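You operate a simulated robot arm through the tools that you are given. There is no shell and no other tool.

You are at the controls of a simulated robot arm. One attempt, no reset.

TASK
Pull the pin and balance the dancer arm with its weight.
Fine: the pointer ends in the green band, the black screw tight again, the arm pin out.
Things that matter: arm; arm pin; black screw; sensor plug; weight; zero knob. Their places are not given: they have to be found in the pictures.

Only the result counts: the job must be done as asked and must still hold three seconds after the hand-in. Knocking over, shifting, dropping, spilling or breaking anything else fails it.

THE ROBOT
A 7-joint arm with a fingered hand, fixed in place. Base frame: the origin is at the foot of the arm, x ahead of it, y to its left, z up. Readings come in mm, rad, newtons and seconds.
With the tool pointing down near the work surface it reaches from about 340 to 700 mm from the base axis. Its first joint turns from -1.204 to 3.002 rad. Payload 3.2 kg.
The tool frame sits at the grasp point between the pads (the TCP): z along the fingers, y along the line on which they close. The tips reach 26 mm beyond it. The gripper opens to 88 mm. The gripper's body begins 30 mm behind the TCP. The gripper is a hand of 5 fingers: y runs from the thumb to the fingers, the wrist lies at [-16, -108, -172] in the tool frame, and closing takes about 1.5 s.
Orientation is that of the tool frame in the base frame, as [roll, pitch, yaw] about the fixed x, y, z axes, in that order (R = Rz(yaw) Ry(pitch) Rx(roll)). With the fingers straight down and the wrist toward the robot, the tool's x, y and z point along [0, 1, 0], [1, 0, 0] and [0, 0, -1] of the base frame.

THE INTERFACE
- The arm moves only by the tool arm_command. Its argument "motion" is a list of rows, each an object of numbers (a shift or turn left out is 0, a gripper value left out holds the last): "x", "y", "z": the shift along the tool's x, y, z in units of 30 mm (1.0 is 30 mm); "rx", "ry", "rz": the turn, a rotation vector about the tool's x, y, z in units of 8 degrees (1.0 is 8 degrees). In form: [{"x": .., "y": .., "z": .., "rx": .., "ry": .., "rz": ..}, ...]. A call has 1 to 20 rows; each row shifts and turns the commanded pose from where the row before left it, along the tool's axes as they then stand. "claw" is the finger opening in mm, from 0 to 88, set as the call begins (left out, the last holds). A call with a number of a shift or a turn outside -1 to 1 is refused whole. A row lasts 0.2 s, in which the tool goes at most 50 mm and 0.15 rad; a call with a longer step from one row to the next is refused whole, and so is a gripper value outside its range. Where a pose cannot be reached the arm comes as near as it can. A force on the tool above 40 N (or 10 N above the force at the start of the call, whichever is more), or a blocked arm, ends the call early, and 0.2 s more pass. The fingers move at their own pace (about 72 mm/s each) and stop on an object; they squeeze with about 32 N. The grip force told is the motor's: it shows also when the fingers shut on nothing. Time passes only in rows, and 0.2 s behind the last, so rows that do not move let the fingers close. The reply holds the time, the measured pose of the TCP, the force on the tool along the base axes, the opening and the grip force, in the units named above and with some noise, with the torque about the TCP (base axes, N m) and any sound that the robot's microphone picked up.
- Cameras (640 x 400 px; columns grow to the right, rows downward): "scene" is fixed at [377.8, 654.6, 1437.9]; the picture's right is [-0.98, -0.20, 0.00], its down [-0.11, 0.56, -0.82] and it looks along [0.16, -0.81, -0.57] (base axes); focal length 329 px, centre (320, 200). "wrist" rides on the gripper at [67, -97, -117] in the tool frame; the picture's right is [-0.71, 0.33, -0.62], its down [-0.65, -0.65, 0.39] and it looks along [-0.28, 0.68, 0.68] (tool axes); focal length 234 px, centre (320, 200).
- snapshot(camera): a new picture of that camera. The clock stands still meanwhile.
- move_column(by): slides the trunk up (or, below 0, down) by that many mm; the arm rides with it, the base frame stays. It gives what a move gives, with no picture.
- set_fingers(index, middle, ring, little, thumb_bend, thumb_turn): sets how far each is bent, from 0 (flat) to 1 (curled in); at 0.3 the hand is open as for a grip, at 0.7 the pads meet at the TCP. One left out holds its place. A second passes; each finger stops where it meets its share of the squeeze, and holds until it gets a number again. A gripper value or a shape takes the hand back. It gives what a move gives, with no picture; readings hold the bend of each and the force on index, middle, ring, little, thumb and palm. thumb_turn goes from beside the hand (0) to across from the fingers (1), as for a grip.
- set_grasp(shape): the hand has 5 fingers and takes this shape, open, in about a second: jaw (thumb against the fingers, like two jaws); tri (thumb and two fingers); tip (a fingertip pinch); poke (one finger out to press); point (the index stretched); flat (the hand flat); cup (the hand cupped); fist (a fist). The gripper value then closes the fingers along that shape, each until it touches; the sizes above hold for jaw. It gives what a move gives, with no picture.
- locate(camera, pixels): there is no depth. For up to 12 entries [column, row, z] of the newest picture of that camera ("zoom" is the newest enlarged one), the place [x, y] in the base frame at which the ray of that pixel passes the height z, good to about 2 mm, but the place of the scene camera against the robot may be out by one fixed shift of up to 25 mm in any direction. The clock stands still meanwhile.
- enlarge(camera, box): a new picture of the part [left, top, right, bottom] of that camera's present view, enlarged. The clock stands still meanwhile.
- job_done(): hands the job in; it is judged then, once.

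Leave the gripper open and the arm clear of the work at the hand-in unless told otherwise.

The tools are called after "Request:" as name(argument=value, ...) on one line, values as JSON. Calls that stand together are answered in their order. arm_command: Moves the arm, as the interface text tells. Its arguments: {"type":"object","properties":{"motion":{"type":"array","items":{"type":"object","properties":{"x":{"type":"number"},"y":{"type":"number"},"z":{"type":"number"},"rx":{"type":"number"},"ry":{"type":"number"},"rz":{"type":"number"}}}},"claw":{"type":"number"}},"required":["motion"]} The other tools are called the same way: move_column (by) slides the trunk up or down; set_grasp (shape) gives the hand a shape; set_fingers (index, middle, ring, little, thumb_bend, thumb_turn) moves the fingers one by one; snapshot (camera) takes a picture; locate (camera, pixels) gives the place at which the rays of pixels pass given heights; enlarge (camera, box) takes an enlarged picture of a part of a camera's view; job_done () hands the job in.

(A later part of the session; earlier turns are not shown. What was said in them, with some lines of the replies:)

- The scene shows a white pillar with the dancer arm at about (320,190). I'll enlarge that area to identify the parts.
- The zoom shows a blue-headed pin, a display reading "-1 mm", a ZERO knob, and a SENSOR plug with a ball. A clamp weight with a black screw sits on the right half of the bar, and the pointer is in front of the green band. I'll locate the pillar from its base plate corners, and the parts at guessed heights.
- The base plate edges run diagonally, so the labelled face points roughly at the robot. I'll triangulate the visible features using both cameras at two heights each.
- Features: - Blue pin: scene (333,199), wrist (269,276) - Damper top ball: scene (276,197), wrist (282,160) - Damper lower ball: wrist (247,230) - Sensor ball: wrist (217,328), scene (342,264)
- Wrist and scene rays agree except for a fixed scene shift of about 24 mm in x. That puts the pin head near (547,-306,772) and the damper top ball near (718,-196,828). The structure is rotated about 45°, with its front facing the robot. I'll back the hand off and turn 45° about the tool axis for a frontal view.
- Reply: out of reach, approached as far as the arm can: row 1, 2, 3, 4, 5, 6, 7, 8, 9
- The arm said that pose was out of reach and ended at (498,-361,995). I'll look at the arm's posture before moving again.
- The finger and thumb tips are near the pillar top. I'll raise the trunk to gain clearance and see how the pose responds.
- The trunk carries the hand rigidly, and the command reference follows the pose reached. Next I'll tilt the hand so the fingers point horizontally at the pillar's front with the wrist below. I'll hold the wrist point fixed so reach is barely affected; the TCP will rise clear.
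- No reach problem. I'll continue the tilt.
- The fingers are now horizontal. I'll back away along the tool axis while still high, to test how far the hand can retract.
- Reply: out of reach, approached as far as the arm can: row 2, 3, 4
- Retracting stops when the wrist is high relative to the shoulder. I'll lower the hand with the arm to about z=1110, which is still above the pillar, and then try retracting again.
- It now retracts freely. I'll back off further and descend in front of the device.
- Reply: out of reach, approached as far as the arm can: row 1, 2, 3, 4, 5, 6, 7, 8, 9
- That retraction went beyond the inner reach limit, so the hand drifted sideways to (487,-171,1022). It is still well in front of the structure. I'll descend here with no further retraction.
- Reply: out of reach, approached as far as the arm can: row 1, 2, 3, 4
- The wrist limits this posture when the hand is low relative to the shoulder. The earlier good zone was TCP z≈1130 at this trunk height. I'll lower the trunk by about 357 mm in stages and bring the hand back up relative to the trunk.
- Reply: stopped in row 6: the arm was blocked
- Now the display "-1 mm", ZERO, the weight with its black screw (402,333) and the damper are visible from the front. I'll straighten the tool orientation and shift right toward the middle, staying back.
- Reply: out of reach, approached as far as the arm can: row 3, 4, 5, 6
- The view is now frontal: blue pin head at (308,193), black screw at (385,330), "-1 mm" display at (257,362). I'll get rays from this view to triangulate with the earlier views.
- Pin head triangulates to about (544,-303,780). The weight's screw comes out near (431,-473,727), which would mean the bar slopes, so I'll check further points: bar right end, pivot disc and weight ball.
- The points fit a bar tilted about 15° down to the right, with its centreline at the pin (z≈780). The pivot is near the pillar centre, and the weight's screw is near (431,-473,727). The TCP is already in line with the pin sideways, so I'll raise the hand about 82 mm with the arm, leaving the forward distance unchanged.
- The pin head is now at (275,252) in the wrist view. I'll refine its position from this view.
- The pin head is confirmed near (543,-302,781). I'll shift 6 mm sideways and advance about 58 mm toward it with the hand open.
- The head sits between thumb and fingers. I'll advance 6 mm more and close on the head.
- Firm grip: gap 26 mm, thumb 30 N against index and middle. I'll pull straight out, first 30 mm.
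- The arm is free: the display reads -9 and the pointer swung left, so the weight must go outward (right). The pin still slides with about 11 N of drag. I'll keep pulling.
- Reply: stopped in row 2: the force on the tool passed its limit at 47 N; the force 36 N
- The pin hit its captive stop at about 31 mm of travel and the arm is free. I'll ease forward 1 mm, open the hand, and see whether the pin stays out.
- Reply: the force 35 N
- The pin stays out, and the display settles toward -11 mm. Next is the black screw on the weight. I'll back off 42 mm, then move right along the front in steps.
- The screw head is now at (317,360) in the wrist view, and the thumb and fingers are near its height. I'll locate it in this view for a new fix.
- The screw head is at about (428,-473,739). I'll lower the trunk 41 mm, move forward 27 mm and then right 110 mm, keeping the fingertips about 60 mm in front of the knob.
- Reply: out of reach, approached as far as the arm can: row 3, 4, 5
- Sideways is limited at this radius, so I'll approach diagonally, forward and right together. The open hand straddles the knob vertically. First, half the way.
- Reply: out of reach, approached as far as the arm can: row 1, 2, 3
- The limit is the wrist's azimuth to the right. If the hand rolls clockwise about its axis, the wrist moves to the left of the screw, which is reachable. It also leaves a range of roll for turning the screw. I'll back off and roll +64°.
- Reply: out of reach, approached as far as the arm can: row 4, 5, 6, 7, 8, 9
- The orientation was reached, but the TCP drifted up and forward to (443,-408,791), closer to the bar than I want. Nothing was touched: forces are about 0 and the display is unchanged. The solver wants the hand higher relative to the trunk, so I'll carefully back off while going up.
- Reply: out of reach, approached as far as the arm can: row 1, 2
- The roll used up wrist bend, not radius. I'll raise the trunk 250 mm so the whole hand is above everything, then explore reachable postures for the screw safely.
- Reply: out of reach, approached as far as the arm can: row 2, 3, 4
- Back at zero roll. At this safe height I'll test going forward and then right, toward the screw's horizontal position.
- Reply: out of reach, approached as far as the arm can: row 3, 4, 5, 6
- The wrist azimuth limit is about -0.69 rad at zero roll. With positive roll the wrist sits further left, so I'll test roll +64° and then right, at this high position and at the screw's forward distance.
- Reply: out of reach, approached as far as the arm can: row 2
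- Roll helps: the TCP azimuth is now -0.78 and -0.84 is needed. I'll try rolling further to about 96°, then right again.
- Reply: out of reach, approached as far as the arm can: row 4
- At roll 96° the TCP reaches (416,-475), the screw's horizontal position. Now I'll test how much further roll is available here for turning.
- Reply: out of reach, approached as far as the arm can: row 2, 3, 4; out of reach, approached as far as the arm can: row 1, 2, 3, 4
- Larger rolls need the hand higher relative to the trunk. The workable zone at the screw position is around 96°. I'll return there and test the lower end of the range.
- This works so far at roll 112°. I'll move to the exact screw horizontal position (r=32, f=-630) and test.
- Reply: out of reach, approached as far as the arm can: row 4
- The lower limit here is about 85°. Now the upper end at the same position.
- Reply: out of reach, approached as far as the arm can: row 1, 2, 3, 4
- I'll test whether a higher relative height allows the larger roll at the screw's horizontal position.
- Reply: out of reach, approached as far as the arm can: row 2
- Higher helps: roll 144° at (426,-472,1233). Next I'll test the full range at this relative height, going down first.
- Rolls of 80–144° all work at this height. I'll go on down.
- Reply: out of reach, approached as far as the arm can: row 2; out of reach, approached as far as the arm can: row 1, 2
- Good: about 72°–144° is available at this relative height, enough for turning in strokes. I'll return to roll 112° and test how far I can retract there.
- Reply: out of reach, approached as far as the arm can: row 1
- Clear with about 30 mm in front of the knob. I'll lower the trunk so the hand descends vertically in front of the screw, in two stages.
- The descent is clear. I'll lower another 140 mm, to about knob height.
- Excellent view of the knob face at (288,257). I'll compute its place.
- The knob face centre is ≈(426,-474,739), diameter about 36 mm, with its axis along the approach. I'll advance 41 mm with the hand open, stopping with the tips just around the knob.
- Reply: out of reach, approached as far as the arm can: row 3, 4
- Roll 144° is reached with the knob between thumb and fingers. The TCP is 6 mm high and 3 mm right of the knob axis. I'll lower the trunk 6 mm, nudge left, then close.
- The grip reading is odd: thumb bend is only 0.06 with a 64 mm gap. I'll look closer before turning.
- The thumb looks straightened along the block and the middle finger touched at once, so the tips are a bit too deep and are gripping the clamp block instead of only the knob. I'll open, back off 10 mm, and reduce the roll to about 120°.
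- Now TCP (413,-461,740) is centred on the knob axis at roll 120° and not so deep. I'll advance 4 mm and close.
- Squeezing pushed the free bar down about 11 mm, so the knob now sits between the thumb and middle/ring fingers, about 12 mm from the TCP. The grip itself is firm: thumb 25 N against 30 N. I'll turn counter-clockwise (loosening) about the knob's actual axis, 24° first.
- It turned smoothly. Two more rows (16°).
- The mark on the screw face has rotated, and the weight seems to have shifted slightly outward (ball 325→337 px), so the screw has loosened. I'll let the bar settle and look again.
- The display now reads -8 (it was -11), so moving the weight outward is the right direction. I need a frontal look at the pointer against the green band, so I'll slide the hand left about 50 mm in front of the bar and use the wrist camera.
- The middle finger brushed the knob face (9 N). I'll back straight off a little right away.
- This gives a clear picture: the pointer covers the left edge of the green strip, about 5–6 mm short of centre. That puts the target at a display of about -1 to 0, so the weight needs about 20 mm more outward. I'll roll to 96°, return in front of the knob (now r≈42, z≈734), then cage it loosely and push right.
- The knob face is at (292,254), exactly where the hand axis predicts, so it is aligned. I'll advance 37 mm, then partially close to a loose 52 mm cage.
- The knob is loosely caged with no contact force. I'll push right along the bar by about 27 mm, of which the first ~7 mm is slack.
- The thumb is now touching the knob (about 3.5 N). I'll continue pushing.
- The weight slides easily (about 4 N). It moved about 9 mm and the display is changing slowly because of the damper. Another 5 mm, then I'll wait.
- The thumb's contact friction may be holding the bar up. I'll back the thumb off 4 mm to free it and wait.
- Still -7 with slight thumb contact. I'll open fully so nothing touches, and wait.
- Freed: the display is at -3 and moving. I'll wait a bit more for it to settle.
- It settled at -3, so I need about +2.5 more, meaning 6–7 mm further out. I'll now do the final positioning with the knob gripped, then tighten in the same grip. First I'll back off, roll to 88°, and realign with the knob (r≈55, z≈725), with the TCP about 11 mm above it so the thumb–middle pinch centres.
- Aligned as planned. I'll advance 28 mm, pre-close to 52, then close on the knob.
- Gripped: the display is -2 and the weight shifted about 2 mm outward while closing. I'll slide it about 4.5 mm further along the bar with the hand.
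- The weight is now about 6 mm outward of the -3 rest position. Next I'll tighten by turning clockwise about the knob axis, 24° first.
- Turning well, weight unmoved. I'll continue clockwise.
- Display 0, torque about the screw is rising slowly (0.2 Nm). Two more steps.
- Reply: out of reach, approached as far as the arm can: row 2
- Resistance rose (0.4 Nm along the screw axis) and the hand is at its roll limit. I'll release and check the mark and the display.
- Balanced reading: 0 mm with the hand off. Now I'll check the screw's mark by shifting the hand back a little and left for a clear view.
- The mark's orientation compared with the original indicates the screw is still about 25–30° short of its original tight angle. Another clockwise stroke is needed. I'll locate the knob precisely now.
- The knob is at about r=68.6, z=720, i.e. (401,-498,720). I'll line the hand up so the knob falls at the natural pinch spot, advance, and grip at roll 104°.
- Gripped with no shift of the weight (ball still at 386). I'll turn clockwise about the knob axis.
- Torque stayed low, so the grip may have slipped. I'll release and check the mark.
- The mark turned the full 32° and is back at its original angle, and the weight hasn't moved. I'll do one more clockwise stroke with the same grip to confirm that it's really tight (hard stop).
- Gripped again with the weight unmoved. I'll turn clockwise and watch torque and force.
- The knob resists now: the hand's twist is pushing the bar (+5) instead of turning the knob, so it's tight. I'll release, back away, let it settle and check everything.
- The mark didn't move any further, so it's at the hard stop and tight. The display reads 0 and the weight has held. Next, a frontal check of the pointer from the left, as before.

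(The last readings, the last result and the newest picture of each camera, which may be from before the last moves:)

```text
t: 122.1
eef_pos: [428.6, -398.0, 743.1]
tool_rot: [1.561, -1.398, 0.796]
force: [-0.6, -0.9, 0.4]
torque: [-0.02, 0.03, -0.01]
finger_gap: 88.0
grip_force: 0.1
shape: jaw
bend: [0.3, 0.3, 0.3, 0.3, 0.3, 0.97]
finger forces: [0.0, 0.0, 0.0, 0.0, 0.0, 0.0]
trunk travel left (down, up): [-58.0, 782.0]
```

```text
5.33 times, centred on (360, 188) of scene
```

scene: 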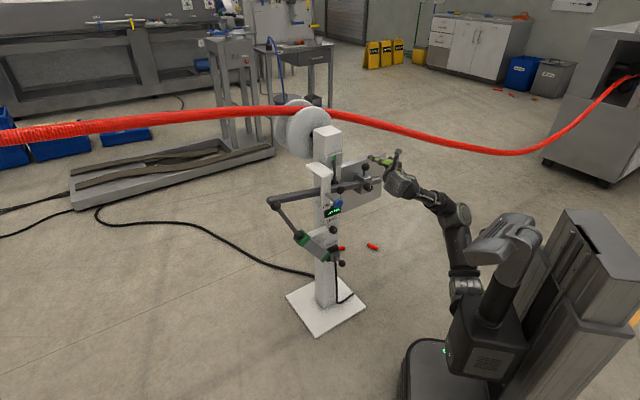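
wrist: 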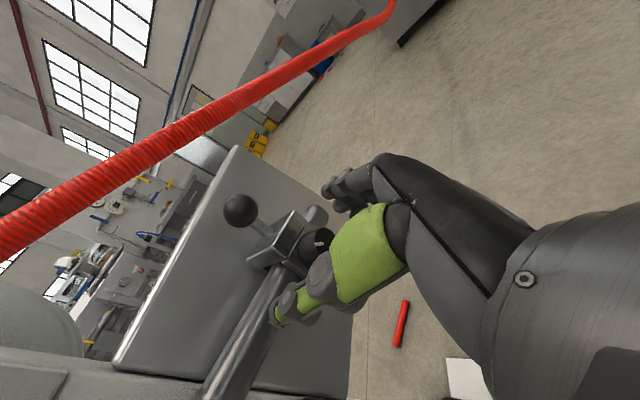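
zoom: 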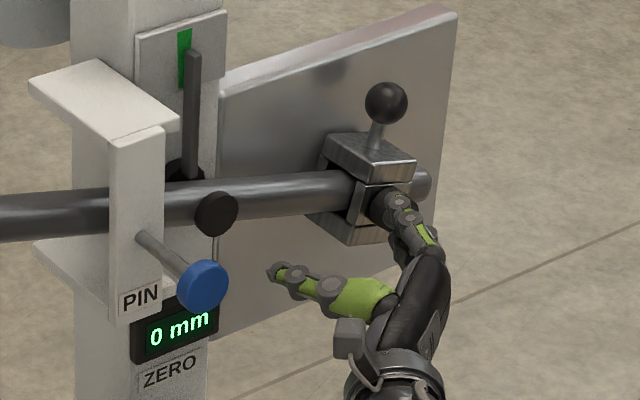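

From the front the pointer now lies over the green strip. Correcting for parallax with the scene view gives about 0.55 of the strip width, so it's close to centre. The display reads 0, the screw is tight and the pin is out. I'll raise the hand straight up, clear of the work.

Request:
move_column(by=300)

Request:
arm_command(motion=[{}, {}, {}, {}, {}], claw=88)

Request:
snapshot(camera="scene")

Request:
enlarge(camera="scene", box=[270, 140, 400, 270])

Request:
enlarge(camera="scene", box=[320, 150, 400, 210])

Request:
snapshot(camera="wrist")

```text
t: 125.1
eef_pos: [429.5, -398.9, 1042.4]
tool_rot: [1.576, -1.396, 0.782]
force: [0.0, -0.4, 0.3]
torque: [-0.01, 0.0, -0.03]
finger_gap: 88.0
grip_force: 0.1
shape: jaw
bend: [0.3, 0.3, 0.3, 0.3, 0.3, 0.97]
finger forces: [0.1, 0.0, 0.1, 0.0, 0.0, 0.0]
trunk travel left (down, up): [-358.0, 482.0]
```

```text
t: 126.3
eef_pos: [429.0, -399.2, 1043.0]
tool_rot: [1.574, -1.396, 0.784]
force: [-0.3, 0.6, -0.2]
torque: [-0.03, -0.05, 0.02]
finger_gap: 87.6
grip_force: 0.1
shape: jaw
bend: [0.3, 0.3, 0.3, 0.3, 0.3, 0.97]
finger forces: [0.1, 0.0, 0.1, 0.0, 0.1, 0.0]
trunk travel left (down, up): [-358.0, 482.0]
```

```text
taken
```

scene: 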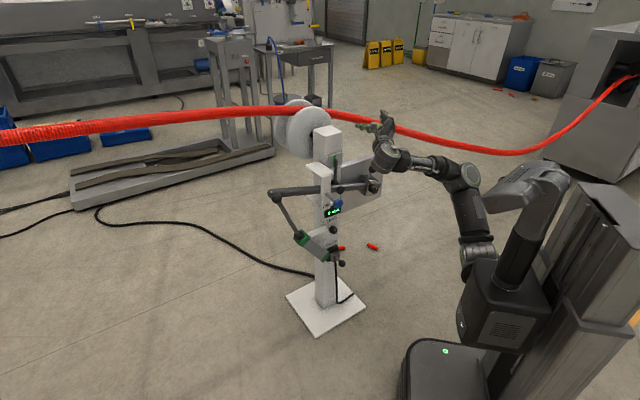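

```text
3.08 times, centred on (335, 205) of scene
```

zoom: 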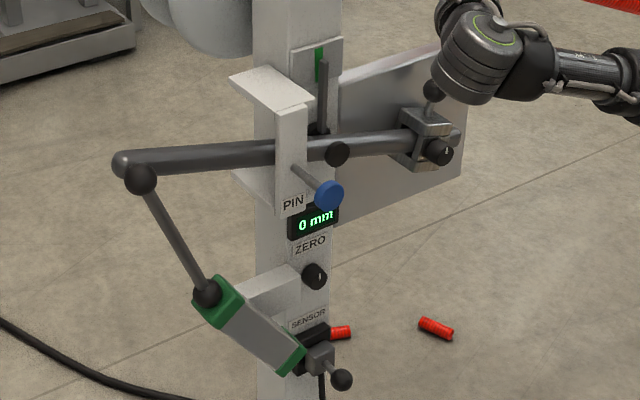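

```text
6.67 times, centred on (360, 180) of scene
```

zoom: 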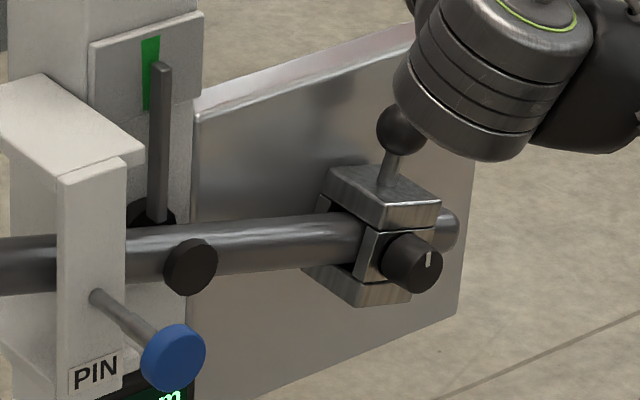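

```text
taken
```

wrist: 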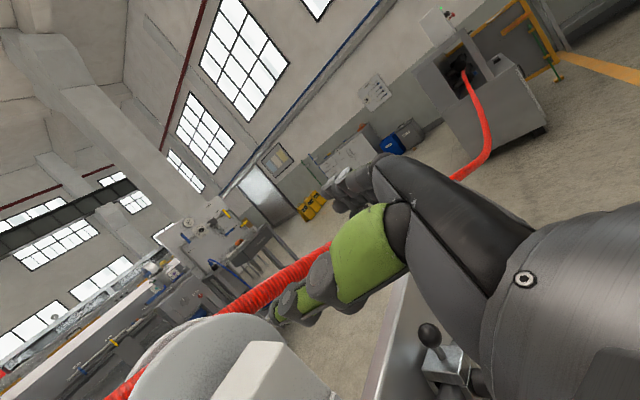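

Everything is steady: display 0 mm, pointer over the green band, the screw mark back at its original tight angle, the pin pulled out to its stop, and the zero knob and sensor plug untouched. The hand is open and clear above, so I'm handing in.

Request:
job_done()

```text
The job is handed in.
```

The job is handed in. The arm pin is pulled out to its stop, the dancer arm balances with the pointer in the green band, and the black screw is tight again.

- **Balance:** I moved the weight outward along the bar. With the hand off, the display reads 0 mm. I estimate the pointer at about 0.55 of the band's width, allowing for viewing angle. That is an estimate from two camera views, not a direct measurement.
- **Black screw:** Its mark is back at the original angle. A further clockwise turn did not move it, so it is at its stop.
- **Contacts:** A finger briefly brushed the knob face at about 9 N while I was moving for a better view. The display still read -8 mm straight after. I did not touch the zero knob or the sensor plug.

The gripper is open and above the work. The result of the judging was not shown to me.
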